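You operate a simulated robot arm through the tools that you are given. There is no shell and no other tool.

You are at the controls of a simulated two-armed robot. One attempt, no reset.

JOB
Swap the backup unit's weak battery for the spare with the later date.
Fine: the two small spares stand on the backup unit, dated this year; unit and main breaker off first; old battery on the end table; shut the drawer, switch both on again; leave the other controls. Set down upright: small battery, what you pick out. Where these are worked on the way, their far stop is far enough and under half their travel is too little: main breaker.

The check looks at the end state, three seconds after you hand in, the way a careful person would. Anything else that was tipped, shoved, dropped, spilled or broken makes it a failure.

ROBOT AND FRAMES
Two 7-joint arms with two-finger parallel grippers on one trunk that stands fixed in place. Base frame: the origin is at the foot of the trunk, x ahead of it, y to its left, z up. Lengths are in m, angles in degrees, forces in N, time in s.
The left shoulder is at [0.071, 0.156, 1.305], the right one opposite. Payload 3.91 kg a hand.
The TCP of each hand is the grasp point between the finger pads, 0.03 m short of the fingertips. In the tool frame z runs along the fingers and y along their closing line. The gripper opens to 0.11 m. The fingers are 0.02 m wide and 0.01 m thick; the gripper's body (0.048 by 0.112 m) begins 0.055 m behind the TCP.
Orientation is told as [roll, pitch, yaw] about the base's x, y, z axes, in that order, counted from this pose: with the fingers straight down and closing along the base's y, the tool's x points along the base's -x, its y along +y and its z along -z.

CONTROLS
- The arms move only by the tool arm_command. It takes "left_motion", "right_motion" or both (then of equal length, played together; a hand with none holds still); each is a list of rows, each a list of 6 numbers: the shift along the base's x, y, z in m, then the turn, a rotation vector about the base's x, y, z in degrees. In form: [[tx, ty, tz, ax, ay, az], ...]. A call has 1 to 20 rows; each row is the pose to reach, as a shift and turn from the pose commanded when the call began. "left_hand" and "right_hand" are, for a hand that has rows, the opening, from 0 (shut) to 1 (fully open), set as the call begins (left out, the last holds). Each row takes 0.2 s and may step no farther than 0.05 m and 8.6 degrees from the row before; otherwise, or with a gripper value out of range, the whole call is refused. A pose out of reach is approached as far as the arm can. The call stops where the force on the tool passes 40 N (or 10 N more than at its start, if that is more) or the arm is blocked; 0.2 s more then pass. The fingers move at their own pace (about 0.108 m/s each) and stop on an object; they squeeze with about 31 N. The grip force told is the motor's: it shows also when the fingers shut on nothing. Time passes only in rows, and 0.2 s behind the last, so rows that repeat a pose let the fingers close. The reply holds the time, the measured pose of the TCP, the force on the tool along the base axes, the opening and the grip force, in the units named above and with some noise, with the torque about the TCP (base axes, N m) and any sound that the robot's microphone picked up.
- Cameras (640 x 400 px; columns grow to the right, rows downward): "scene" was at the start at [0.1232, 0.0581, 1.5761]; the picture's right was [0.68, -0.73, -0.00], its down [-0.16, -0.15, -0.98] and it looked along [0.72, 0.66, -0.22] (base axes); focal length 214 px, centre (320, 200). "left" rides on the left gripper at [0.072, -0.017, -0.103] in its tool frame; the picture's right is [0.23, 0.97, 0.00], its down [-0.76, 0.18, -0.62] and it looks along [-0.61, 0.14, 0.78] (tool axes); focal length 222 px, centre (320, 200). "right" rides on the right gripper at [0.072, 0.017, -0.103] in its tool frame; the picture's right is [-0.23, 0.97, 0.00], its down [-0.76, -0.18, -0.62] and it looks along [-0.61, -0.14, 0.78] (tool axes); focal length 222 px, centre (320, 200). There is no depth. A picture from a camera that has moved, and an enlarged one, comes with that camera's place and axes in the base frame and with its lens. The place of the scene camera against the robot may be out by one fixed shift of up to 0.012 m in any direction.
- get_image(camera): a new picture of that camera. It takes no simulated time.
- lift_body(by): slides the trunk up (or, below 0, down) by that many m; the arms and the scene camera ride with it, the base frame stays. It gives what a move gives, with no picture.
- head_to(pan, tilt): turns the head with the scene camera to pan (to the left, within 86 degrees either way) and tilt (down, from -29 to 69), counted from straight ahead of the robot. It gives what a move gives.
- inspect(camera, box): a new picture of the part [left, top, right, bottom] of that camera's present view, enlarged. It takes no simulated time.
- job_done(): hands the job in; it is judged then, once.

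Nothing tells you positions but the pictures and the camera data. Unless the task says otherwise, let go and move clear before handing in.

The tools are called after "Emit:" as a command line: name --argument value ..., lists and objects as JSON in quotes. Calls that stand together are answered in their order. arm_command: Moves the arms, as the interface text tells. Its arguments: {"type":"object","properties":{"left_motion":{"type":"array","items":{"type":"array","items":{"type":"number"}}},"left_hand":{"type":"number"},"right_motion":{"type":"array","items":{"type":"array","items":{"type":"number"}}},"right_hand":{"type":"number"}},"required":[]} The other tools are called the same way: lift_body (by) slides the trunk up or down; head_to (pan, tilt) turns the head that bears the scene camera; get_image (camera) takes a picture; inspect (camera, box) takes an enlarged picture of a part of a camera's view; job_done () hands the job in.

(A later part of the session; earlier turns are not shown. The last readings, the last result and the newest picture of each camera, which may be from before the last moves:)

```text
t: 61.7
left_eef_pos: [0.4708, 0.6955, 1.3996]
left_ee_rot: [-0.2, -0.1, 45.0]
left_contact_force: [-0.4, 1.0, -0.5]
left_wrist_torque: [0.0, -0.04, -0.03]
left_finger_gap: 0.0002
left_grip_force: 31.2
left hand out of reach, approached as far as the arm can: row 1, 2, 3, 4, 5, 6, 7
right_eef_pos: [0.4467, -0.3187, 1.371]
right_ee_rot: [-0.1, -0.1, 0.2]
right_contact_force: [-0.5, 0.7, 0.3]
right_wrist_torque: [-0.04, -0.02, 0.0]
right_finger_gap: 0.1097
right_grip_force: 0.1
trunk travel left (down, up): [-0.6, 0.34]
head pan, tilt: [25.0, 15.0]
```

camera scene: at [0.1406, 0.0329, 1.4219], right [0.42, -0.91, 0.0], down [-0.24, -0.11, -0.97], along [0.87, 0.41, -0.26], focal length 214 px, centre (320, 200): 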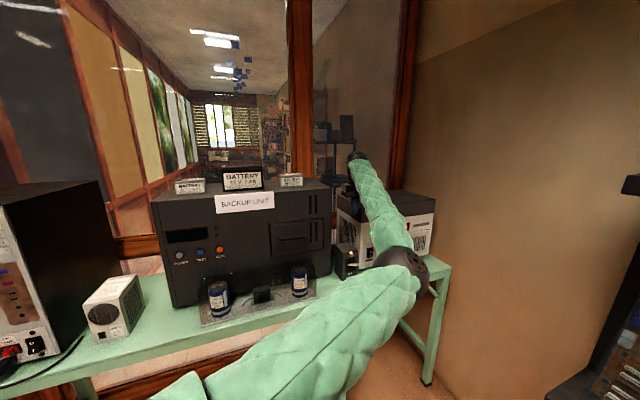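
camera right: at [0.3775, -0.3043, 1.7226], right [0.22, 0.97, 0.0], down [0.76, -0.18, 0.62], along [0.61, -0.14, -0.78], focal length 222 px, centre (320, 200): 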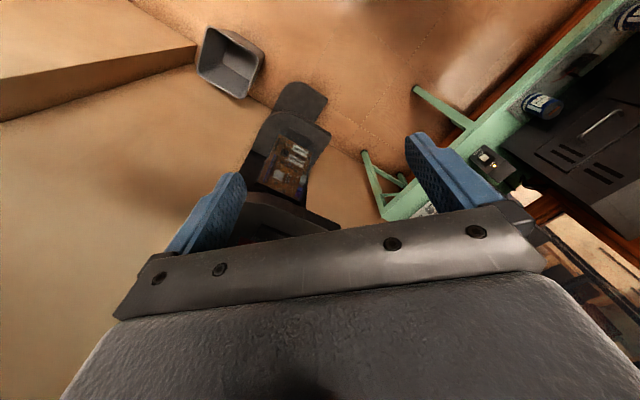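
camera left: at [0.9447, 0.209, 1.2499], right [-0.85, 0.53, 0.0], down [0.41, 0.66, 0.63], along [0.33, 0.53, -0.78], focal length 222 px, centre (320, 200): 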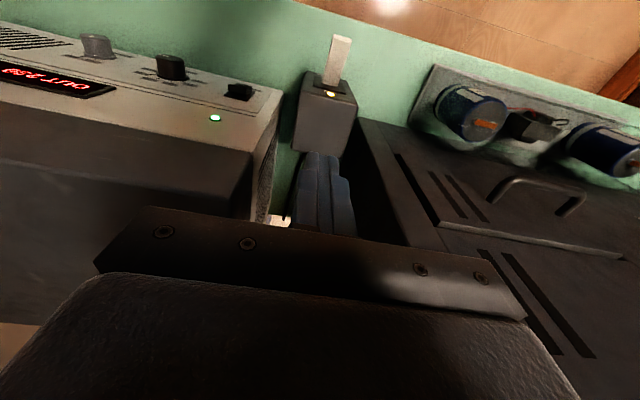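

Emit:
arm_command --left_motion '[[-0.0385, 0.0268, 0, 0, 0, 4], [-0.0788, 0.0506, 0, 0, 0, 8], [-0.1206, 0.0715, 0, 0, 0, 12], [-0.1638, 0.0895, 0, 0, 0, 16], [-0.2081, 0.1044, 0, 0, 0, 20], [-0.2533, 0.1162, 0, 0, 0, 24], [-0.2993, 0.1248, 0, 0, 0, 28], [-0.3458, 0.1301, 0, 0, 0, 32], [-0.3925, 0.1323, 0, 0, 0, 36], [-0.4392, 0.1311, 0, 0, 0, 40]]'

Emit:
arm_command --left_motion '[[0.0011, -0.0181, 0.045, 3.89, 0.23, 0], [0.0023, -0.0393, 0.0887, 7.78, 0.46, 0], [0.0038, -0.0633, 0.1308, 11.68, 0.7, 0], [0.0054, -0.0902, 0.1712, 15.57, 0.93, 0], [0.0072, -0.1197, 0.2096, 19.46, 1.16, 0], [0.0091, -0.1518, 0.246, 23.35, 1.39, 0], [0.0111, -0.1863, 0.2801, 27.25, 1.63, 0], [0.0133, -0.223, 0.3117, 31.14, 1.86, 0], [0.0156, -0.2618, 0.3408, 35.03, 2.09, 0], [0.0181, -0.3024, 0.3672, 38.92, 2.32, 0], [0.0206, -0.3448, 0.3907, 42.81, 2.56, 0], [0.0232, -0.3886, 0.4114, 46.71, 2.79, 0]]'

Emit:
head_to --pan 60 --tilt -25

Emit:
get_image --camera "scene"

```text
t: 63.9
left_eef_pos: [0.0279, 0.8257, 1.401]
left_ee_rot: [-0.1, -0.1, 84.9]
left_contact_force: [-0.8, -0.1, 0.4]
left_wrist_torque: [-0.03, 0.01, 0.02]
left_finger_gap: 0.0001
left_grip_force: 31.4
right_eef_pos: [0.445, -0.3207, 1.3699]
right_ee_rot: [-0.1, -0.1, 0.1]
right_contact_force: [-0.5, -0.3, 0.2]
right_wrist_torque: [-0.02, -0.03, 0.0]
right_finger_gap: 0.1099
right_grip_force: 0.0
trunk travel left (down, up): [-0.6, 0.34]
head pan, tilt: [25.0, 15.0]
```

```text
t: 66.5
left_eef_pos: [0.0529, 0.4328, 1.8146]
left_ee_rot: [8.9, -46.5, 81.3]
left_contact_force: [0.0, -0.5, -0.6]
left_wrist_torque: [0.0, -0.02, 0.0]
left_finger_gap: 0.0
left_grip_force: 31.2
right_eef_pos: [0.447, -0.3234, 1.3687]
right_ee_rot: [0.2, 0.0, 0.2]
right_contact_force: [1.0, -1.4, 0.3]
right_wrist_torque: [0.05, -0.02, 0.04]
right_finger_gap: 0.11
right_grip_force: 0.0
trunk travel left (down, up): [-0.6, 0.34]
head pan, tilt: [25.0, 15.0]
```

```text
t: 67.6
left_eef_pos: [0.054, 0.4372, 1.8135]
left_ee_rot: [8.9, -46.2, 81.3]
left_contact_force: [0.5, 0.3, -0.5]
left_wrist_torque: [0.05, -0.02, 0.0]
left_finger_gap: 0.0002
left_grip_force: 31.4
right_eef_pos: [0.4485, -0.3201, 1.3696]
right_ee_rot: [0.0, 0.0, 0.2]
right_contact_force: [0.9, 0.1, 0.4]
right_wrist_torque: [0.01, -0.02, 0.04]
right_finger_gap: 0.1099
right_grip_force: 0.1
trunk travel left (down, up): [-0.6, 0.34]
head pan, tilt: [60.0, -25.0]
```

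```text
taken
camera scene: at [0.0903, 0.055, 1.4818], right [0.87, -0.5, 0.0], down [0.21, 0.37, -0.91], along [0.45, 0.78, 0.42], focal length 214 px, centre (320, 200)
```

scene: 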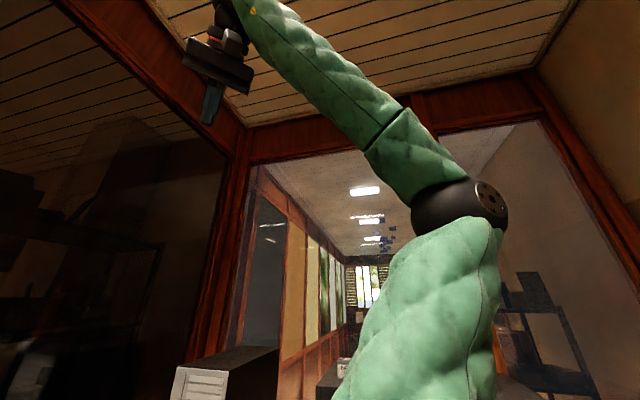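

The arm turns rigidly as hoped (elbow in front, hand overhead). Now the third leg: lower it forward.

Emit:
arm_command --left_motion '[[0.0481, -0.0042, 0.0013, 0.37, 4.18, 0], [0.0962, -0.0084, -0.001, 0.73, 8.37, 0], [0.144, -0.0126, -0.0068, 1.1, 12.55, 0], [0.1913, -0.0167, -0.0161, 1.46, 16.73, 0], [0.2377, -0.0208, -0.0289, 1.83, 20.92, 0], [0.2832, -0.0247, -0.045, 2.19, 25.1, 0], [0.3273, -0.0286, -0.0645, 2.56, 29.28, 0], [0.3698, -0.0323, -0.0871, 2.92, 33.47, 0], [0.4107, -0.0359, -0.1128, 3.29, 37.65, 0], [0.4495, -0.0393, -0.1414, 3.65, 41.83, 0], [0.486, -0.0425, -0.1728, 4.02, 46.02, 0], [0.5203, -0.0454, -0.2069, 4.38, 50.2, 0], [0.552, -0.0482, -0.2433, 4.75, 54.38, 0], [0.5809, -0.0507, -0.282, 5.12, 58.56, 0]]'

Emit:
head_to --pan 20 --tilt 5

Emit:
get_image --camera "scene"

```text
t: 70.6
left_eef_pos: [0.635, 0.3852, 1.5265]
left_ee_rot: [73.9, -19.6, 42.1]
left_contact_force: [-0.3, 0.1, 0.3]
left_wrist_torque: [0.0, 0.0, 0.05]
left_finger_gap: 0.0001
left_grip_force: 30.9
right_eef_pos: [0.4493, -0.3208, 1.3684]
right_ee_rot: [0.0, 0.1, 0.1]
right_contact_force: [0.2, -0.4, 0.1]
right_wrist_torque: [0.0, 0.0, -0.02]
right_finger_gap: 0.1101
right_grip_force: 0.1
trunk travel left (down, up): [-0.6, 0.34]
head pan, tilt: [60.0, -25.0]
```

```text
t: 71.7
left_eef_pos: [0.6343, 0.3843, 1.5277]
left_ee_rot: [73.7, -19.6, 42.1]
left_contact_force: [0.3, 0.8, 0.7]
left_wrist_torque: [0.03, 0.0, 0.0]
left_finger_gap: 0.0002
left_grip_force: 31.4
right_eef_pos: [0.4474, -0.3205, 1.3693]
right_ee_rot: [0.0, 0.0, 0.1]
right_contact_force: [-0.7, -0.2, 0.3]
right_wrist_torque: [0.0, -0.01, -0.02]
right_finger_gap: 0.1098
right_grip_force: 0.0
trunk travel left (down, up): [-0.6, 0.34]
head pan, tilt: [20.0, 5.0]
```

```text
taken
camera scene: at [0.1412, 0.0255, 1.4382], right [0.34, -0.94, 0.0], down [-0.08, -0.03, -1.0], along [0.94, 0.34, -0.09], focal length 214 px, centre (320, 200)
```

scene: 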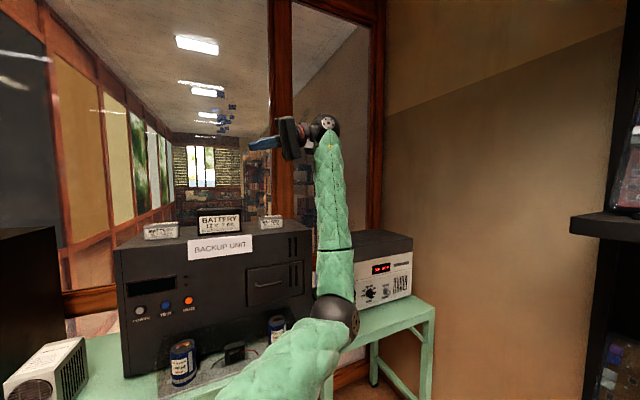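

The elbow now hangs below the arm line. Next I turn the hand from pointing left to pointing down (yaw 45), keeping the wrist in place.

Emit:
arm_command --left_motion '[[0.0115, -0.0155, -0.0147, -6.44, -3.81, -1.01], [0.023, -0.031, -0.0294, -12.88, -7.62, -2.02], [0.0345, -0.0465, -0.0441, -19.32, -11.43, -3.03], [0.046, -0.062, -0.0588, -25.76, -15.24, -4.04], [0.0575, -0.0775, -0.0735, -32.2, -19.05, -5.05], [0.069, -0.093, -0.0882, -38.64, -22.86, -6.06], [0.0805, -0.1085, -0.1029, -45.08, -26.67, -7.07], [0.092, -0.124, -0.1176, -51.52, -30.48, -8.08], [0.1035, -0.1395, -0.1323, -57.96, -34.29, -9.09], [0.115, -0.155, -0.147, -64.4, -38.1, -10.1]]'

Emit:
get_image --camera "scene"

```text
t: 73.9
left_eef_pos: [0.8807, 0.3613, 1.3842]
left_ee_rot: [2.8, -0.5, 45.6]
left_contact_force: [0.1, -0.8, -0.5]
left_wrist_torque: [0.03, 0.05, 0.02]
left_finger_gap: 0.0
left_grip_force: 31.2
left hand out of reach, approached as far as the arm can: row 4, 5, 6, 7, 8, 9, 10
right_eef_pos: [0.4534, -0.3219, 1.3665]
right_ee_rot: [0.0, 0.1, 0.2]
right_contact_force: [1.1, -0.8, 0.0]
right_wrist_torque: [0.0, 0.05, -0.01]
right_finger_gap: 0.11
right_grip_force: 0.0
trunk travel left (down, up): [-0.6, 0.34]
head pan, tilt: [20.0, 5.0]
```

```text
taken
camera scene: at [0.1455, 0.024, 1.4378], right [0.34, -0.94, 0.0], down [-0.09, -0.03, -1.0], along [0.94, 0.34, -0.09], focal length 214 px, centre (320, 200)
```

scene: 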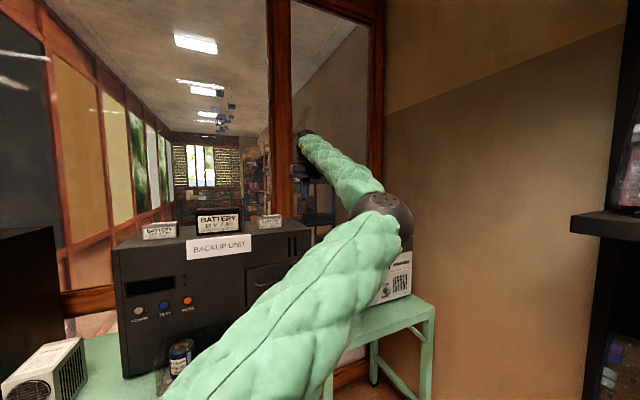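

The elbow went back inside because of the yaw I asked for. I'll turn the hand the other way (yaw towards −90), which should pull the elbow outwards.

Emit:
arm_command --left_motion '[[-0.02, 0.01, 0.003, 0, 0, -8.4], [-0.04, 0.02, 0.006, 0, 0, -16.8], [-0.06, 0.03, 0.009, 0, 0, -25.2], [-0.08, 0.04, 0.012, 0, 0, -33.6], [-0.1, 0.05, 0.015, 0, 0, -42], [-0.12, 0.06, 0.018, 0, 0, -50.4], [-0.14, 0.07, 0.021, 0, 0, -58.8], [-0.16, 0.08, 0.024, 0, 0, -67.2], [-0.18, 0.09, 0.027, 0, 0, -75.6], [-0.2, 0.1, 0.03, 0, 0, -84], [-0.22, 0.11, 0.033, 0, 0, -92.4], [-0.24, 0.12, 0.036, 0, 0, -100.8], [-0.26, 0.13, 0.039, 0, 0, -109.2], [-0.28, 0.14, 0.04, 0, 0, -117.6], [-0.3, 0.16, 0.04, 0, 0, -126], [-0.3, 0.16, 0.04, 0, 0, -134]]'

Emit:
head_to --pan 43 --tilt 12

Emit:
get_image --camera "scene"

```text
t: 77.3
left_eef_pos: [0.5776, 0.5193, 1.4322]
left_ee_rot: [0.1, 0.0, -89.1]
left_contact_force: [-0.9, 0.0, 0.3]
left_wrist_torque: [0.06, -0.02, 0.04]
left_finger_gap: 0.0
left_grip_force: 31.4
left hand out of reach, approached as far as the arm can: row 1, 2, 3, 4, 5, 6, 7, 8, 9, 10, 11, 12, 13
right_eef_pos: [0.4453, -0.3223, 1.3693]
right_ee_rot: [0.2, -0.1, 0.1]
right_contact_force: [-0.7, -0.6, 0.5]
right_wrist_torque: [0.0, -0.02, -0.01]
right_finger_gap: 0.1103
right_grip_force: 0.1
trunk travel left (down, up): [-0.6, 0.34]
head pan, tilt: [20.0, 5.0]
```

```text
t: 78.1
left_eef_pos: [0.5804, 0.5207, 1.4302]
left_ee_rot: [-0.1, -0.1, -88.9]
left_contact_force: [-0.5, -0.5, 0.4]
left_wrist_torque: [0.02, -0.01, -0.03]
left_finger_gap: 0.0
left_grip_force: 31.0
right_eef_pos: [0.4481, -0.3197, 1.3689]
right_ee_rot: [0.0, 0.0, 0.1]
right_contact_force: [-0.1, 0.2, 0.1]
right_wrist_torque: [-0.01, -0.04, -0.03]
right_finger_gap: 0.1099
right_grip_force: 0.1
trunk travel left (down, up): [-0.6, 0.34]
head pan, tilt: [43.0, 12.0]
```

```text
taken
camera scene: at [0.1234, 0.0578, 1.4269], right [0.68, -0.73, 0.0], down [-0.15, -0.14, -0.98], along [0.72, 0.67, -0.21], focal length 214 px, centre (320, 200)
```

scene: 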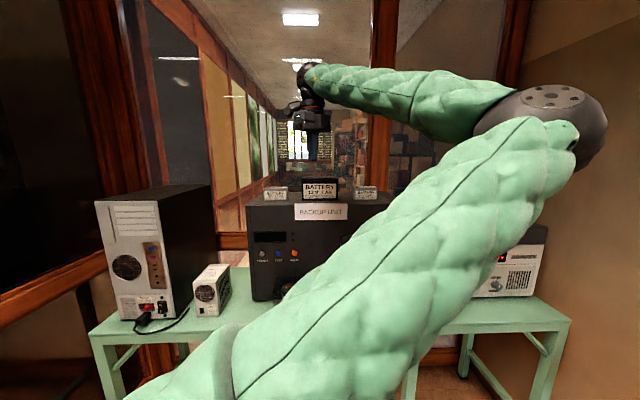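

Elbow is still inside but the wrist now has room. I run the same rigid loop again from this yaw.

Emit:
arm_command --left_motion '[[-0.0302, 0.0382, 0, 0, 0, 4.5], [-0.0633, 0.0745, 0, 0, 0, 9], [-0.0991, 0.1082, 0, 0, 0, 13.5], [-0.1375, 0.1389, 0, 0, 0, 18], [-0.1782, 0.1665, 0, 0, 0, 22.5], [-0.2209, 0.1908, 0, 0, 0, 27], [-0.2654, 0.2117, 0, 0, 0, 31.5], [-0.3114, 0.229, 0, 0, 0, 36], [-0.3586, 0.2427, 0, 0, 0, 40.5], [-0.4068, 0.2526, 0, 0, 0, 45], [-0.4555, 0.2587, 0, 0, 0, 49.5], [-0.5046, 0.261, 0, 0, 0, 54]]'

Emit:
arm_command --left_motion '[[0, -0.0213, 0.044, 4.1, 0, 0], [0, -0.0456, 0.0865, 8.2, 0, 0], [0, -0.073, 0.127, 12.3, 0, 0], [0, -0.1031, 0.1656, 16.4, 0, 0], [0, -0.136, 0.2018, 20.5, 0, 0], [0, -0.1713, 0.2356, 24.6, 0, 0], [0, -0.209, 0.2668, 28.7, 0, 0], [0, -0.2488, 0.2953, 32.8, 0, 0], [0, -0.2905, 0.3208, 36.9, 0, 0], [0, -0.334, 0.3432, 41, 0, 0], [0, -0.3789, 0.3625, 45.1, 0, 0]]'

Emit:
head_to --pan 60 --tilt -25

Emit:
get_image --camera "scene"

```text
t: 80.7
left_eef_pos: [0.0714, 0.7819, 1.4282]
left_ee_rot: [-0.1, 0.0, -34.8]
left_contact_force: [-0.2, -0.3, 1.1]
left_wrist_torque: [0.02, -0.04, -0.01]
left_finger_gap: 0.0
left_grip_force: 31.0
right_eef_pos: [0.4464, -0.3209, 1.3701]
right_ee_rot: [-0.1, -0.1, 0.1]
right_contact_force: [0.5, 0.9, -0.6]
right_wrist_torque: [0.01, -0.02, -0.02]
right_finger_gap: 0.1101
right_grip_force: 0.0
trunk travel left (down, up): [-0.6, 0.34]
head pan, tilt: [43.0, 12.0]
```

```text
t: 83.3
left_eef_pos: [0.0689, 0.4391, 1.7822]
left_ee_rot: [36.1, 22.5, -25.3]
left_contact_force: [0.8, -0.2, 0.4]
left_wrist_torque: [0.03, 0.01, -0.01]
left_finger_gap: 0.0
left_grip_force: 31.2
right_eef_pos: [0.4484, -0.32, 1.3693]
right_ee_rot: [0.0, 0.1, 0.3]
right_contact_force: [0.2, -0.6, -0.1]
right_wrist_torque: [0.03, 0.0, 0.01]
right_finger_gap: 0.11
right_grip_force: 0.1
trunk travel left (down, up): [-0.6, 0.34]
head pan, tilt: [43.0, 12.0]
stopped in row 11 (left hand): the arm was blocked; the commanded pose is now the measured one
```

```text
t: 84.4
left_eef_pos: [0.0675, 0.4392, 1.7821]
left_ee_rot: [36.2, 22.4, -25.2]
left_contact_force: [-0.6, 0.3, -0.5]
left_wrist_torque: [0.08, 0.01, 0.0]
left_finger_gap: 0.0001
left_grip_force: 30.5
right_eef_pos: [0.4478, -0.3197, 1.3696]
right_ee_rot: [-0.1, 0.0, 0.1]
right_contact_force: [-0.1, -0.2, -0.9]
right_wrist_torque: [0.0, 0.01, 0.03]
right_finger_gap: 0.1099
right_grip_force: 0.1
trunk travel left (down, up): [-0.6, 0.34]
head pan, tilt: [60.0, -25.0]
```

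```text
taken
camera scene: at [0.0903, 0.0554, 1.4818], right [0.87, -0.5, 0.0], down [0.21, 0.37, -0.91], along [0.45, 0.79, 0.42], focal length 214 px, centre (320, 200)
```

scene: 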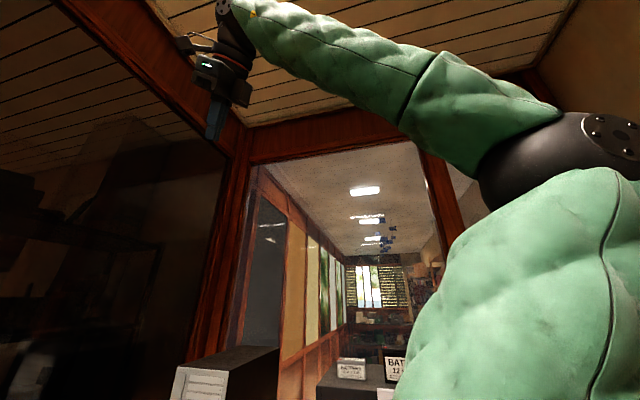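

Emit:
arm_command --left_motion '[[0.048, -0.0042, 0.0003, 0.38, 4.38, 0], [0.0959, -0.0084, -0.0031, 0.77, 8.77, 0], [0.1433, -0.0125, -0.0102, 1.15, 13.15, 0], [0.1901, -0.0166, -0.0209, 1.53, 17.53, 0], [0.236, -0.0206, -0.0352, 1.92, 21.92, 0], [0.2806, -0.0245, -0.0529, 2.3, 26.3, 0], [0.3237, -0.0283, -0.0741, 2.68, 30.68, 0], [0.365, -0.0319, -0.0985, 3.06, 35.06, 0], [0.4045, -0.0353, -0.126, 3.45, 39.45, 0], [0.4416, -0.0386, -0.1565, 3.83, 43.83, 0], [0.4764, -0.0416, -0.1898, 4.21, 48.21, 0], [0.5085, -0.0444, -0.2256, 4.6, 52.6, 0], [0.5377, -0.047, -0.2638, 4.98, 56.98, 0], [0.5639, -0.0493, -0.3041, 5.36, 61.36, 0]]'

Emit:
head_to --pan 20 --tilt 5

Emit:
get_image --camera "scene"

```text
t: 87.4
left_eef_pos: [0.6331, 0.3866, 1.4759]
left_ee_rot: [-31.8, 70.6, -81.8]
left_contact_force: [-0.1, 0.9, -0.5]
left_wrist_torque: [-0.03, 0.03, 0.01]
left_finger_gap: 0.0001
left_grip_force: 31.0
right_eef_pos: [0.4498, -0.3205, 1.3681]
right_ee_rot: [0.1, 0.2, 0.2]
right_contact_force: [0.1, 0.9, 0.7]
right_wrist_torque: [0.02, 0.04, 0.0]
right_finger_gap: 0.1099
right_grip_force: 0.1
trunk travel left (down, up): [-0.6, 0.34]
head pan, tilt: [60.0, -25.0]
```

```text
t: 88.4
left_eef_pos: [0.6333, 0.3863, 1.4766]
left_ee_rot: [-31.6, 70.7, -81.6]
left_contact_force: [-0.3, -0.4, 0.0]
left_wrist_torque: [0.0, 0.0, 0.02]
left_finger_gap: 0.0
left_grip_force: 31.3
right_eef_pos: [0.4478, -0.32, 1.3697]
right_ee_rot: [-0.1, 0.0, 0.2]
right_contact_force: [0.2, 0.2, 0.2]
right_wrist_torque: [0.01, 0.03, 0.0]
right_finger_gap: 0.11
right_grip_force: 0.0
trunk travel left (down, up): [-0.6, 0.34]
head pan, tilt: [20.0, 5.0]
```

```text
taken
camera scene: at [0.1412, 0.0254, 1.4383], right [0.34, -0.94, 0.0], down [-0.08, -0.03, -1.0], along [0.94, 0.34, -0.09], focal length 214 px, centre (320, 200)
```

scene: 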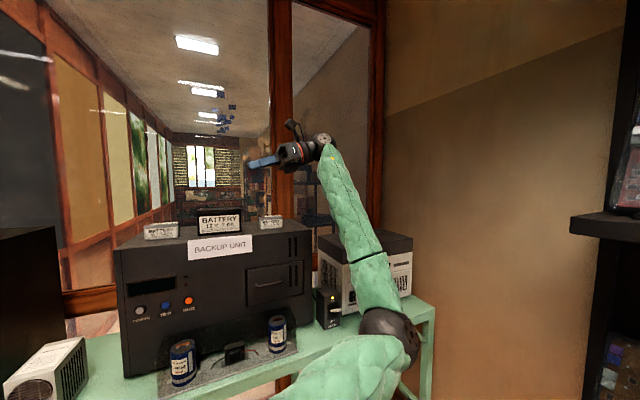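

Elbow is below now. This time I rotate the hand about the vertical so it points at the unit with its camera on top, instead of rolling it about the arm.

Emit:
arm_command --left_motion '[[0.008, -0.002, 0, 0, 0, -7.8], [0.016, -0.004, 0, 0, 0, -15.6], [0.024, -0.006, 0, 0, 0, -23.4], [0.032, -0.008, 0, 0, 0, -31.2], [0.04, -0.01, 0, 0, 0, -39], [0.048, -0.012, 0, 0, 0, -46.8], [0.056, -0.014, 0, 0, 0, -54.6], [0.064, -0.016, 0, 0, 0, -62.4], [0.072, -0.018, 0, 0, 0, -70.2], [0.08, -0.02, 0, 0, 0, -78], [0.088, -0.022, 0, 0, 0, -85.8]]'

Emit:
get_image --camera "scene"

```text
t: 91.0
left_eef_pos: [0.7862, 0.1866, 1.4639]
left_ee_rot: [-13.5, 71.5, -166.3]
left_contact_force: [1.9, 0.7, 0.1]
left_wrist_torque: [-0.02, -0.06, -0.07]
left_finger_gap: 0.0
left_grip_force: 30.7
left hand out of reach, approached as far as the arm can: row 4, 5, 6, 7, 8, 9, 10, 11
right_eef_pos: [0.4536, -0.3176, 1.3687]
right_ee_rot: [-0.2, 0.2, 0.1]
right_contact_force: [0.6, 0.7, -0.3]
right_wrist_torque: [-0.05, 0.07, 0.02]
right_finger_gap: 0.1099
right_grip_force: 0.0
trunk travel left (down, up): [-0.6, 0.34]
head pan, tilt: [20.0, 5.0]
stopped in row 11 (left hand): the arm was blocked; the commanded pose is now the measured one
```

```text
taken
camera scene: at [0.1472, 0.0293, 1.4372], right [0.34, -0.94, 0.0], down [-0.09, -0.03, -1.0], along [0.94, 0.34, -0.09], focal length 214 px, centre (320, 200)
```

scene: 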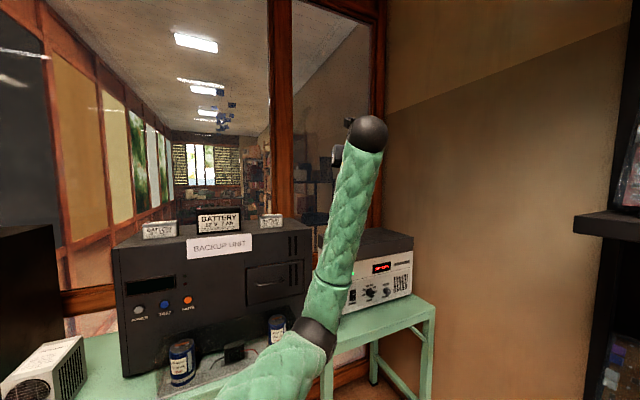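

Now the elbow hangs below and the hand points forward with the camera on top – a workable posture. I lower it to in front of the breaker with the tool 45° down.

Emit:
arm_command --left_motion '[[0.0055, -0.0038, -0.0434, -1.92, 1.95, 1.91], [0.011, -0.0076, -0.0868, -3.84, 3.9, 3.82], [0.0165, -0.0114, -0.1302, -5.76, 5.85, 5.73], [0.022, -0.0152, -0.1736, -7.68, 7.8, 7.64], [0.0275, -0.019, -0.217, -9.6, 9.75, 9.55], [0.033, -0.0228, -0.2604, -11.52, 11.7, 11.46], [0.0385, -0.0266, -0.3038, -13.44, 13.65, 13.37], [0.044, -0.0304, -0.3472, -15.36, 15.6, 15.28], [0.0495, -0.0342, -0.3906, -17.28, 17.55, 17.19], [0.055, -0.038, -0.434, -19.2, 19.5, 19.1]]'

Emit:
head_to --pan 25 --tilt 35

Emit:
get_image --camera "scene"

Emit:
get_image --camera "left"

```text
t: 93.2
left_eef_pos: [0.8328, 0.1442, 1.0353]
left_ee_rot: [-0.1, 45.3, -134.9]
left_contact_force: [-0.3, -0.3, 0.1]
left_wrist_torque: [0.01, -0.01, -0.01]
left_finger_gap: 0.0
left_grip_force: 31.4
right_eef_pos: [0.4474, -0.3212, 1.3704]
right_ee_rot: [0.2, -0.1, 0.0]
right_contact_force: [-0.1, -0.2, 0.5]
right_wrist_torque: [0.01, -0.02, 0.01]
right_finger_gap: 0.11
right_grip_force: 0.0
trunk travel left (down, up): [-0.6, 0.34]
head pan, tilt: [20.0, 5.0]
```

```text
t: 94.2
left_eef_pos: [0.8326, 0.1445, 1.0376]
left_ee_rot: [-0.1, 45.4, -135.1]
left_contact_force: [-0.1, 0.8, -0.1]
left_wrist_torque: [-0.01, -0.02, -0.03]
left_finger_gap: 0.0002
left_grip_force: 30.7
right_eef_pos: [0.4476, -0.3209, 1.37]
right_ee_rot: [0.2, -0.1, 0.0]
right_contact_force: [0.1, 0.5, 0.7]
right_wrist_torque: [0.0, 0.02, 0.01]
right_finger_gap: 0.1103
right_grip_force: 0.1
trunk travel left (down, up): [-0.6, 0.34]
head pan, tilt: [25.0, 35.0]
```

```text
taken
camera scene: at [0.1348, 0.0311, 1.3901], right [0.42, -0.91, 0.0], down [-0.52, -0.24, -0.82], along [0.74, 0.35, -0.57], focal length 214 px, centre (320, 200)
```

scene: 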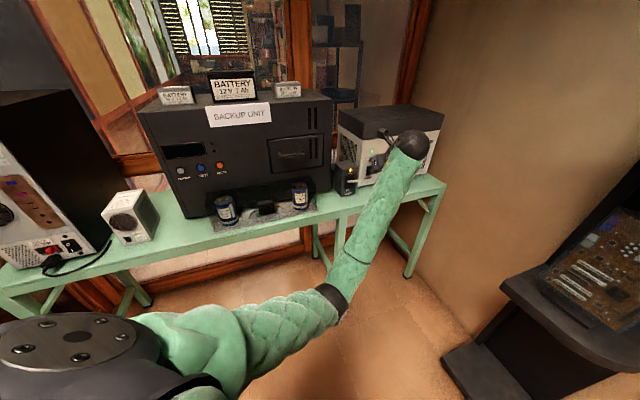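

```text
taken
camera left: at [0.805, 0.1402, 1.1602], right [0.8, -0.58, 0.16], down [-0.57, -0.82, -0.1], along [0.19, -0.01, -0.98], focal length 222 px, centre (320, 200)
```

left: 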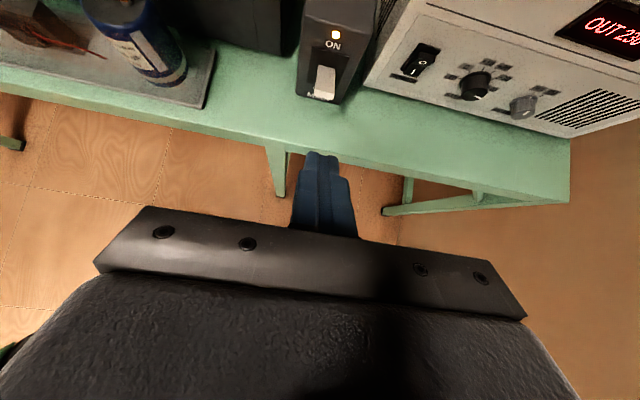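

The breaker hasn't moved (LED again at u≈0.488, n≈0.884, z≈0.94). I go over the lever tip with closed fingers and then press it down.

Emit:
arm_command --left_motion '[[0.0306, 0.0306, 0, 0, 0, 0], [0.0613, 0.0613, 0, 0, 0, 0], [0.092, 0.092, 0, 0, 0, 0], [0.092, 0.092, -0.035, 0, 0, 0], [0.092, 0.092, -0.065, 0, 0, 0]]'

Emit:
get_image --camera "left"

Emit:
inspect --camera "scene" --box '[320, 120, 440, 210]'

```text
t: 95.4
left_eef_pos: [0.9265, 0.2388, 0.9715]
left_ee_rot: [0.1, 45.4, -135.1]
left_contact_force: [0.7, -0.3, -0.8]
left_wrist_torque: [0.03, 0.01, 0.01]
left_finger_gap: 0.0
left_grip_force: 31.6
right_eef_pos: [0.4479, -0.3209, 1.3695]
right_ee_rot: [0.0, -0.1, 0.0]
right_contact_force: [-0.2, 0.2, -0.3]
right_wrist_torque: [0.0, -0.03, -0.02]
right_finger_gap: 0.1101
right_grip_force: 0.0
trunk travel left (down, up): [-0.6, 0.34]
head pan, tilt: [25.0, 35.0]
```

```text
taken
camera left: at [0.8994, 0.234, 1.0957], right [0.8, -0.58, 0.16], down [-0.57, -0.82, -0.1], along [0.19, -0.01, -0.98], focal length 222 px, centre (320, 200)
```

left: 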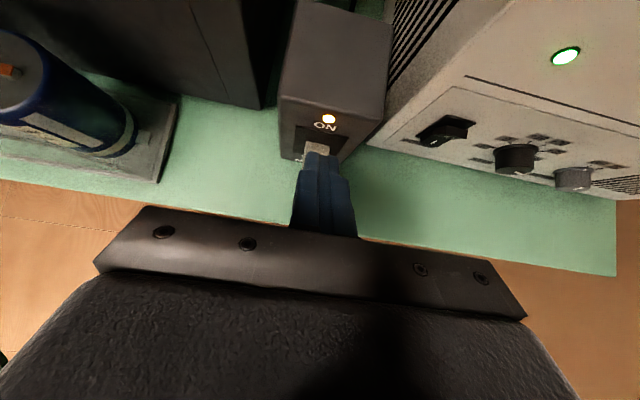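

```text
4.44 times, centred on (380, 165) of scene
camera zoom: at [0.135, 0.0319, 1.39], right [0.42, -0.91, 0.0], down [-0.52, -0.24, -0.82], along [0.74, 0.35, -0.57], focal length 953 px, centre (53, 356)
```

zoom: 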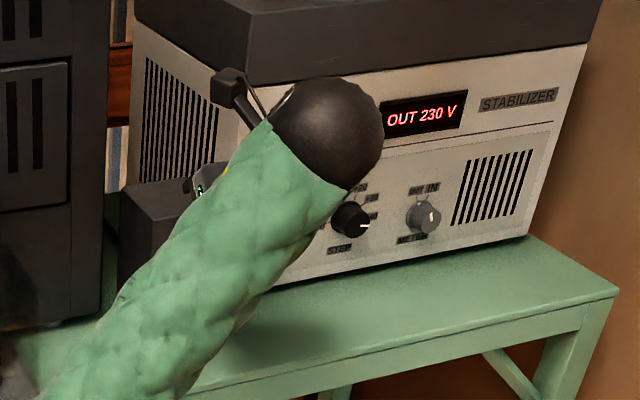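

Fingertips sit right above the lever. Pressing down in small steps.

Emit:
arm_command --left_motion '[[0, 0, -0.0125, 0, 0, 0], [0, 0, -0.025, 0, 0, 0], [0, 0, -0.0375, 0, 0, 0], [0, 0, -0.05, 0, 0, 0], [0, 0, -0.0625, 0, 0, 0], [0, 0, -0.075, 0, 0, 0], [0, 0, -0.0875, 0, 0, 0]]'

Emit:
get_image --camera "left"

```text
t: 97.0
left_eef_pos: [0.9265, 0.2367, 0.8829]
left_ee_rot: [-0.1, 45.4, -135.0]
left_contact_force: [0.1, -0.3, 1.7]
left_wrist_torque: [0.05, -0.02, 0.01]
left_finger_gap: 0.0
left_grip_force: 31.0
right_eef_pos: [0.4472, -0.3218, 1.3699]
right_ee_rot: [-0.1, -0.1, 0.0]
right_contact_force: [0.5, 0.6, 0.0]
right_wrist_torque: [0.01, -0.01, 0.01]
right_finger_gap: 0.1103
right_grip_force: 0.1
trunk travel left (down, up): [-0.6, 0.34]
head pan, tilt: [25.0, 35.0]
```

```text
taken
camera left: at [0.8992, 0.2333, 1.007], right [0.8, -0.58, 0.16], down [-0.57, -0.82, -0.1], along [0.19, -0.01, -0.98], focal length 222 px, centre (320, 200)
```

left: 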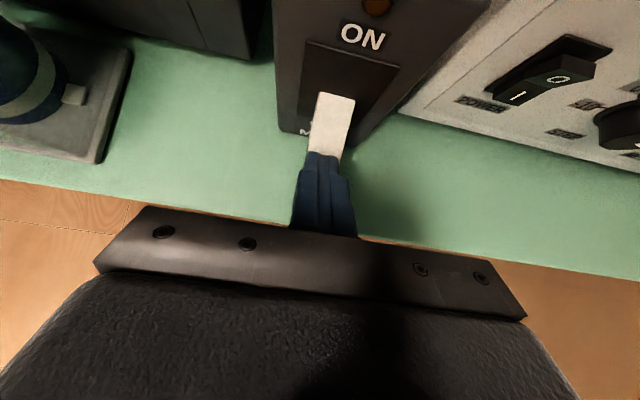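

The breaker LED is dark and the lever is down. I press a bit further to make sure it is at its stop.

Emit:
arm_command --left_motion '[[0, 0, -0.005, 0, 0, 0], [0, 0, -0.01, 0, 0, 0], [0, 0, -0.015, 0, 0, 0]]'

Emit:
inspect --camera "left" --box '[240, 0, 440, 160]'

```text
t: 97.8
left_eef_pos: [0.9217, 0.2333, 0.879]
left_ee_rot: [0.6, 45.9, -134.8]
left_contact_force: [-4.4, -5.4, 29.0]
left_wrist_torque: [-0.12, 0.0, -0.05]
left_finger_gap: 0.0
left_grip_force: 30.6
right_eef_pos: [0.4376, -0.3246, 1.3738]
right_ee_rot: [0.1, -0.4, 0.0]
right_contact_force: [0.3, 0.1, 0.0]
right_wrist_torque: [-0.02, 0.02, 0.0]
right_finger_gap: 0.11
right_grip_force: 0.1
trunk travel left (down, up): [-0.6, 0.34]
head pan, tilt: [25.0, 35.0]
```

```text
2.50 times, centred on (340, 80) of left
camera zoom: at [0.8928, 0.2289, 1.0025], right [0.8, -0.58, 0.17], down [-0.57, -0.82, -0.11], along [0.2, -0.01, -0.98], focal length 555 px, centre (270, 500)
```

zoom: 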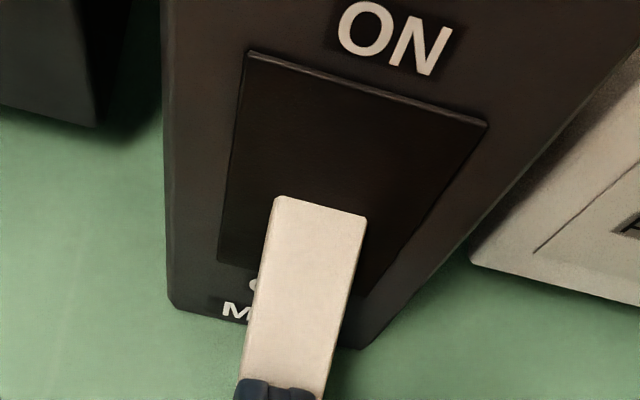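

The breaker is at its OFF stop (29 N). I lift off, back away, and bring the hand horizontal in front of the drawer for a look at its handle.

Emit:
arm_command --left_motion '[[0, 0, 0.04, 0, 0, 0], [0, 0, 0.08, 0, 0, 0], [0, 0, 0.12, 0, 0, 0], [-0.033, -0.033, 0.12, 0, 0, 0], [-0.066, -0.066, 0.12, 0, 0, 0], [-0.1, -0.1, 0.12, 0, 0, 0], [-0.1256, -0.0744, 0.1414, 4.55, -4.55, 0], [-0.1512, -0.0488, 0.1628, 9.1, -9.1, 0], [-0.1768, -0.0232, 0.1842, 13.65, -13.65, 0], [-0.2024, 0.0024, 0.2056, 18.2, -18.2, 0], [-0.228, 0.028, 0.227, 22.7, -22.7, 0], [-0.2536, 0.0536, 0.2484, 27.3, -27.3, 0], [-0.2792, 0.0792, 0.27, 31.8, -31.8, 0]]'

Emit:
get_image --camera "left"

Emit:
get_image --camera "scene"

```text
t: 100.6
left_eef_pos: [0.6447, 0.3177, 1.1392]
left_ee_rot: [-176.9, 89.5, 48.3]
left_contact_force: [0.4, 0.3, 0.8]
left_wrist_torque: [0.0, 0.0, -0.05]
left_finger_gap: 0.0
left_grip_force: 31.3
right_eef_pos: [0.4446, -0.3228, 1.3701]
right_ee_rot: [0.2, -0.2, 0.0]
right_contact_force: [-0.7, 0.7, -0.7]
right_wrist_torque: [0.03, 0.01, 0.03]
right_finger_gap: 0.1099
right_grip_force: 0.0
trunk travel left (down, up): [-0.6, 0.34]
head pan, tilt: [25.0, 35.0]
```

```text
taken
camera left: at [0.5601, 0.2567, 1.2102], right [0.69, -0.69, 0.23], down [-0.31, -0.56, -0.77], along [0.66, 0.46, -0.6], focal length 222 px, centre (320, 200)
```

left: 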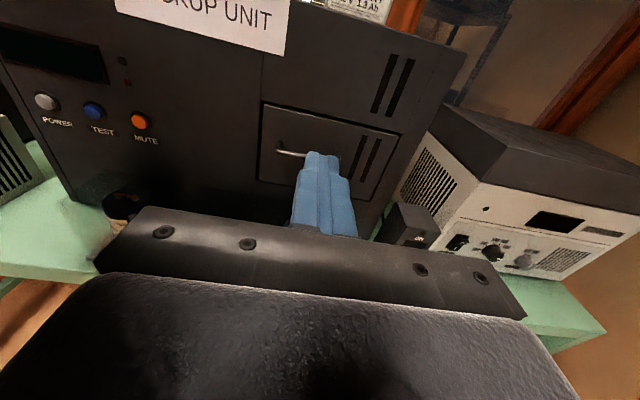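

```text
taken
camera scene: at [0.1328, 0.0308, 1.3901], right [0.42, -0.91, 0.0], down [-0.52, -0.24, -0.82], along [0.74, 0.35, -0.57], focal length 214 px, centre (320, 200)
```

scene: 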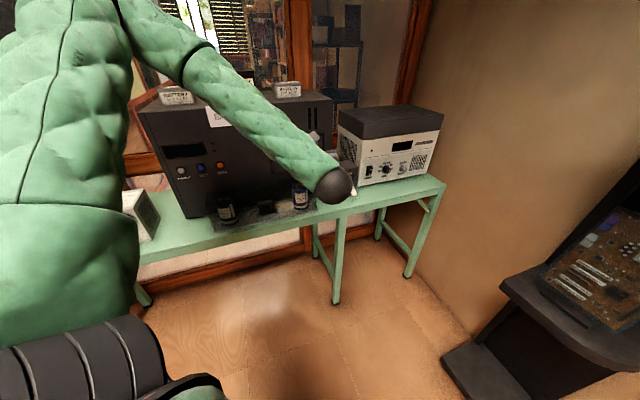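

Good: the elbow has swung to the outside and the stabilizer display is dark, confirming the breaker is off. I enlarge the drawer region.

Emit:
inspect --camera "left" --box '[240, 80, 420, 220]'

Emit:
arm_command --left_motion '[[-0.01, -0.01, 0.04, 0, 0, 0], [-0.02, -0.02, 0.08, 0, 0, 0], [0.01, -0.05, 0.1, 0, 0, 0]]'

Emit:
get_image --camera "left"

```text
2.86 times, centred on (330, 150) of left
camera zoom: at [0.5601, 0.2567, 1.2102], right [0.69, -0.69, 0.23], down [-0.31, -0.56, -0.77], along [0.66, 0.46, -0.6], focal length 635 px, centre (291, 343)
```

zoom: 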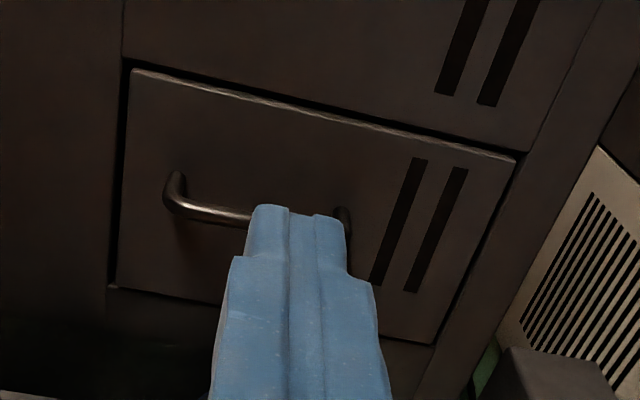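

```text
t: 101.4
left_eef_pos: [0.6608, 0.2663, 1.2371]
left_ee_rot: [-143.5, 89.7, 81.7]
left_contact_force: [0.2, -0.9, 0.4]
left_wrist_torque: [-0.05, -0.01, 0.04]
left_finger_gap: 0.0
left_grip_force: 31.4
right_eef_pos: [0.4507, -0.3228, 1.3688]
right_ee_rot: [0.1, 0.1, 0.1]
right_contact_force: [-0.1, -0.2, 0.4]
right_wrist_torque: [-0.02, 0.05, -0.03]
right_finger_gap: 0.1104
right_grip_force: 0.0
trunk travel left (down, up): [-0.6, 0.34]
head pan, tilt: [25.0, 35.0]
```

```text
taken
camera left: at [0.576, 0.2058, 1.3083], right [0.69, -0.69, 0.22], down [-0.31, -0.56, -0.77], along [0.65, 0.46, -0.6], focal length 222 px, centre (320, 200)
```

left: 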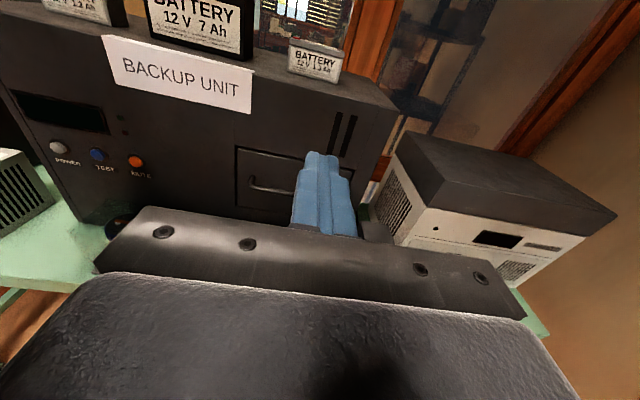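

Emit:
inspect --camera "left" --box '[210, 120, 390, 240]'

```text
3.33 times, centred on (300, 180) of left
camera zoom: at [0.576, 0.2058, 1.3083], right [0.69, -0.69, 0.22], down [-0.31, -0.56, -0.77], along [0.65, 0.46, -0.6], focal length 740 px, centre (387, 267)
```

zoom: 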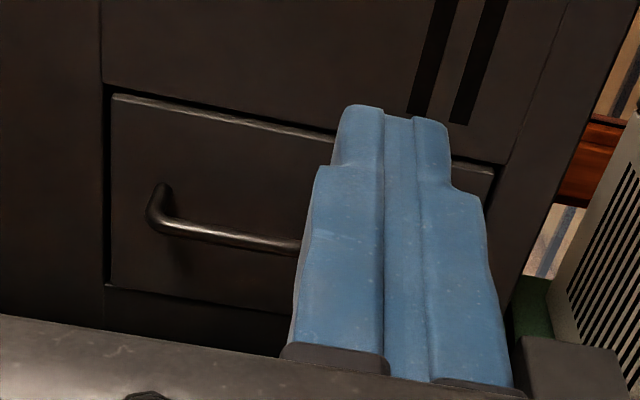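

The handle bar is at u≈0.18–0.29, n≈0.895, z≈1.043. I roll the hand 90° so the fingers close vertically and bring it, half open, in front of the bar.

Emit:
arm_command --left_motion '[[0.0064, 0.0123, -0.0176, -5.8, -5.8, 0], [0.0127, 0.0245, -0.0353, -11.6, -11.6, 0], [0.0191, 0.0368, -0.0529, -17.4, -17.4, 0], [0.0255, 0.0491, -0.0705, -23.1, -23.1, 0], [0.0318, 0.0614, -0.0882, -28.9, -28.9, 0], [0.0382, 0.0736, -0.1058, -34.7, -34.7, 0], [0.0445, 0.0859, -0.1235, -40.5, -40.5, 0], [0.0509, 0.0982, -0.1411, -46.3, -46.3, 0], [0.0573, 0.1105, -0.1587, -52.1, -52.1, 0], [0.0636, 0.1227, -0.1764, -57.9, -57.9, 0], [0.07, 0.135, -0.194, -63.6, -63.6, 0]]' --left_hand 0.45

Emit:
get_image --camera "left"

Emit:
get_image --camera "scene"

```text
t: 103.8
left_eef_pos: [0.728, 0.4026, 1.0438]
left_ee_rot: [90.0, 0.0, -44.6]
left_contact_force: [0.0, 0.2, -0.4]
left_wrist_torque: [-0.01, -0.03, 0.02]
left_finger_gap: 0.0496
left_grip_force: 0.0
right_eef_pos: [0.4482, -0.3202, 1.3695]
right_ee_rot: [0.0, -0.1, 0.1]
right_contact_force: [0.8, -0.5, 0.1]
right_wrist_torque: [-0.04, 0.0, -0.02]
right_finger_gap: 0.11
right_grip_force: 0.1
trunk travel left (down, up): [-0.6, 0.34]
head pan, tilt: [25.0, 35.0]
```

```text
taken
camera left: at [0.6038, 0.3797, 1.0253], right [-0.16, 0.16, 0.97], down [0.1, -0.98, 0.18], along [0.98, 0.13, 0.14], focal length 222 px, centre (320, 200)
```

left: 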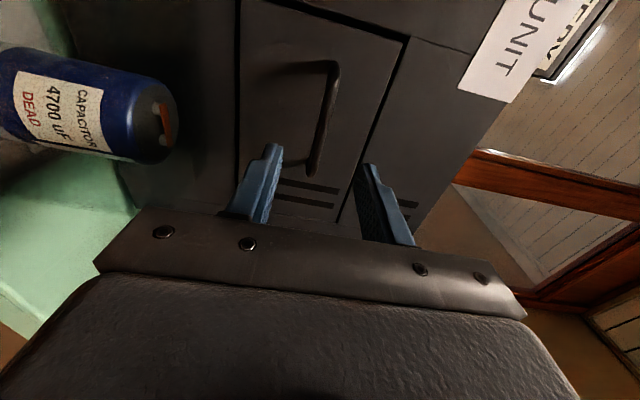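

```text
taken
camera scene: at [0.1349, 0.0326, 1.3901], right [0.42, -0.91, 0.0], down [-0.52, -0.24, -0.82], along [0.74, 0.35, -0.57], focal length 214 px, centre (320, 200)
```

scene: 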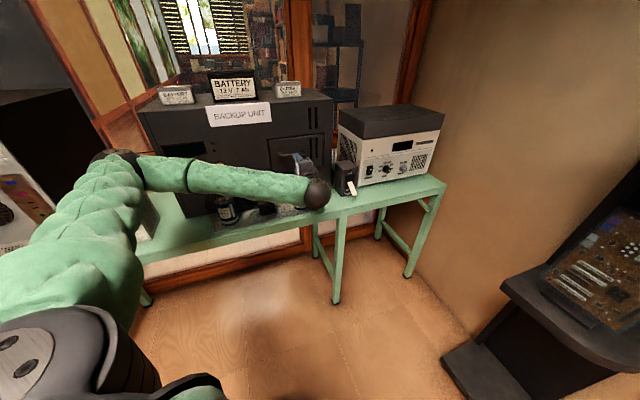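

Nicely aligned with the bar between the fingers. Advancing and closing on it.

Emit:
arm_command --left_motion '[[0.02, 0.02, 0.001, 0, 0, 0], [0.04, 0.04, 0.001, 0, 0, 0], [0.052, 0.052, 0.001, 0, 0, 0], [0.059, 0.059, 0.001, 0, 0, 0]]'

Emit:
get_image --camera "left"

```text
t: 104.8
left_eef_pos: [0.7875, 0.4611, 1.0451]
left_ee_rot: [90.0, 0.2, -44.6]
left_contact_force: [0.4, 0.2, 0.2]
left_wrist_torque: [0.01, -0.01, 0.0]
left_finger_gap: 0.0496
left_grip_force: 0.0
right_eef_pos: [0.4461, -0.3205, 1.3699]
right_ee_rot: [-0.1, -0.1, 0.1]
right_contact_force: [0.0, -0.7, -0.6]
right_wrist_torque: [-0.03, -0.01, 0.03]
right_finger_gap: 0.1102
right_grip_force: 0.1
trunk travel left (down, up): [-0.6, 0.34]
head pan, tilt: [25.0, 35.0]
```

```text
taken
camera left: at [0.6631, 0.4382, 1.027], right [-0.16, 0.16, 0.97], down [0.1, -0.98, 0.18], along [0.98, 0.13, 0.14], focal length 222 px, centre (320, 200)
```

left: 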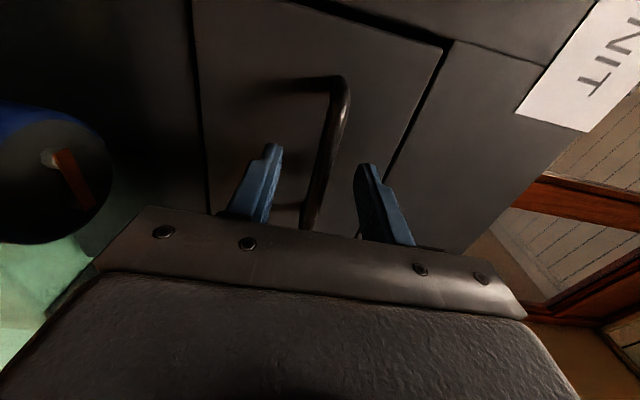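

Emit:
arm_command --left_motion '[[0, 0, 0, 0, 0, 0], [0, 0, 0, 0, 0, 0]]' --left_hand 0

Emit:
get_image --camera "left"

```text
t: 105.4
left_eef_pos: [0.7863, 0.4602, 1.0454]
left_ee_rot: [90.0, 0.1, -44.6]
left_contact_force: [1.1, 0.1, 2.0]
left_wrist_torque: [-0.02, -0.1, 0.07]
left_finger_gap: 0.0104
left_grip_force: 45.1
right_eef_pos: [0.4469, -0.3218, 1.3703]
right_ee_rot: [0.0, -0.1, 0.0]
right_contact_force: [-0.1, 0.4, 0.1]
right_wrist_torque: [0.01, 0.0, -0.02]
right_finger_gap: 0.1101
right_grip_force: 0.0
trunk travel left (down, up): [-0.6, 0.34]
head pan, tilt: [25.0, 35.0]
```

```text
taken
camera left: at [0.663, 0.4376, 1.0274], right [-0.16, 0.16, 0.97], down [0.1, -0.98, 0.18], along [0.98, 0.13, 0.14], focal length 222 px, centre (320, 200)
```

left: 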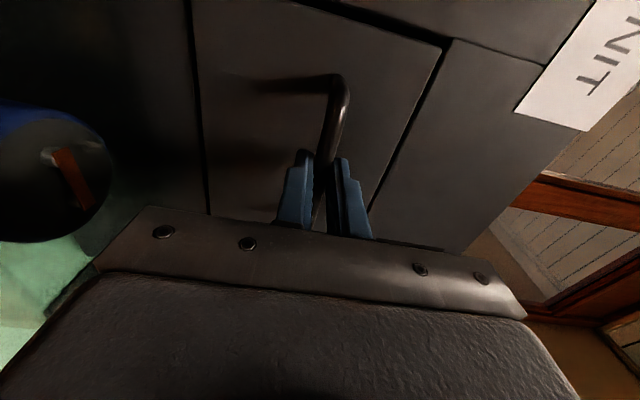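

Bar gripped (10 mm). Pulling the drawer out.

Emit:
arm_command --left_motion '[[-0.0141, -0.0141, 0, 0, 0, 0], [-0.0283, -0.0283, 0, 0, 0, 0], [-0.0424, -0.0424, 0, 0, 0, 0], [-0.0566, -0.0566, 0, 0, 0, 0], [-0.0707, -0.0707, 0, 0, 0, 0], [-0.0849, -0.0849, 0, 0, 0, 0], [-0.099, -0.099, 0, 0, 0, 0]]'

Emit:
get_image --camera "scene"

Emit:
get_image --camera "left"

```text
t: 107.0
left_eef_pos: [0.6868, 0.3598, 1.0459]
left_ee_rot: [90.0, 0.2, -44.7]
left_contact_force: [0.1, -2.7, 2.0]
left_wrist_torque: [-0.06, -0.05, 0.86]
left_finger_gap: 0.0105
left_grip_force: 44.5
right_eef_pos: [0.4467, -0.3219, 1.3694]
right_ee_rot: [0.0, -0.1, -0.1]
right_contact_force: [0.8, 0.1, 0.2]
right_wrist_torque: [-0.03, 0.0, 0.02]
right_finger_gap: 0.1099
right_grip_force: 0.0
trunk travel left (down, up): [-0.6, 0.34]
head pan, tilt: [25.0, 35.0]
```

```text
taken
camera scene: at [0.1342, 0.031, 1.3901], right [0.42, -0.91, 0.0], down [-0.52, -0.24, -0.82], along [0.74, 0.35, -0.57], focal length 214 px, centre (320, 200)
```

scene: 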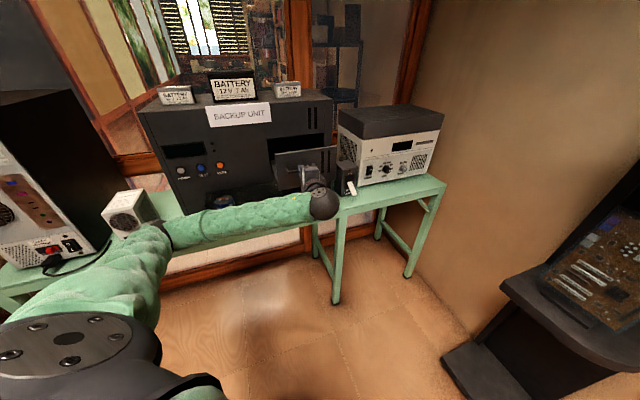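

```text
taken
camera left: at [0.5633, 0.3382, 1.0276], right [-0.16, 0.16, 0.97], down [0.1, -0.98, 0.18], along [0.98, 0.13, 0.14], focal length 222 px, centre (320, 200)
```

left: 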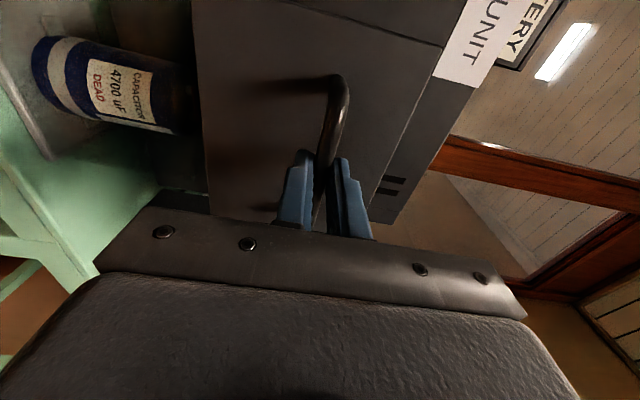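

The drawer is out by 14 cm. Looking into it.

Emit:
inspect --camera "scene" --box '[220, 110, 380, 220]'

```text
3.64 times, centred on (300, 165) of scene
camera zoom: at [0.1342, 0.031, 1.3901], right [0.42, -0.91, 0.0], down [-0.52, -0.24, -0.82], along [0.74, 0.35, -0.57], focal length 780 px, centre (393, 327)
```

zoom: 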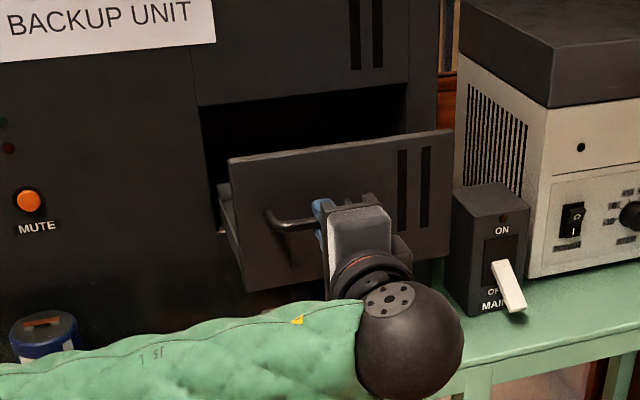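

Breaker lever is clearly down at OFF. I pull the drawer further until its stop.

Emit:
arm_command --left_motion '[[-0.0106, -0.0106, 0, 0, 0, 0], [-0.0212, -0.0212, 0, 0, 0, 0], [-0.0318, -0.0318, 0, 0, 0, 0], [-0.0424, -0.0424, 0, 0, 0, 0], [-0.053, -0.053, 0, 0, 0, 0], [-0.0636, -0.0636, 0, 0, 0, 0]]'

Emit:
inspect --camera "scene" --box '[220, 110, 380, 220]'

```text
t: 108.0
left_eef_pos: [0.6523, 0.3256, 1.0442]
left_ee_rot: [90.1, 0.2, -44.4]
left_contact_force: [14.1, 5.1, 0.0]
left_wrist_torque: [-0.31, -0.26, -1.31]
left_finger_gap: 0.0105
left_grip_force: 45.3
right_eef_pos: [0.4457, -0.3221, 1.3698]
right_ee_rot: [0.0, -0.1, 0.0]
right_contact_force: [0.2, -0.9, -0.2]
right_wrist_torque: [0.05, -0.01, -0.01]
right_finger_gap: 0.11
right_grip_force: 0.0
trunk travel left (down, up): [-0.6, 0.34]
head pan, tilt: [25.0, 35.0]
stopped in row 4 (left hand): the force on the tool passed its limit at 65 N (the readings are from after the stop); the commanded pose is now the measured one
```

```text
3.64 times, centred on (300, 165) of scene
camera zoom: at [0.1351, 0.031, 1.3899], right [0.42, -0.91, 0.0], down [-0.52, -0.24, -0.82], along [0.74, 0.35, -0.57], focal length 780 px, centre (393, 327)
```

zoom: 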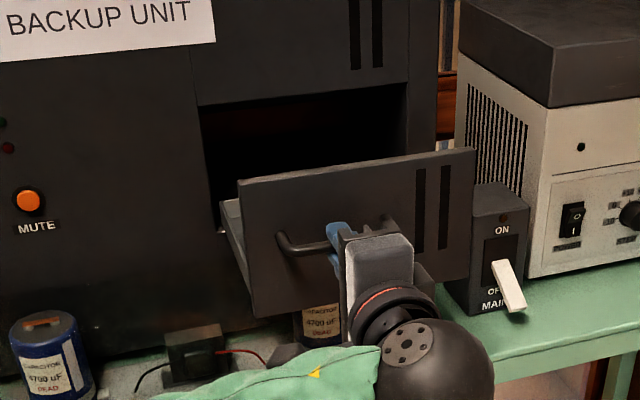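

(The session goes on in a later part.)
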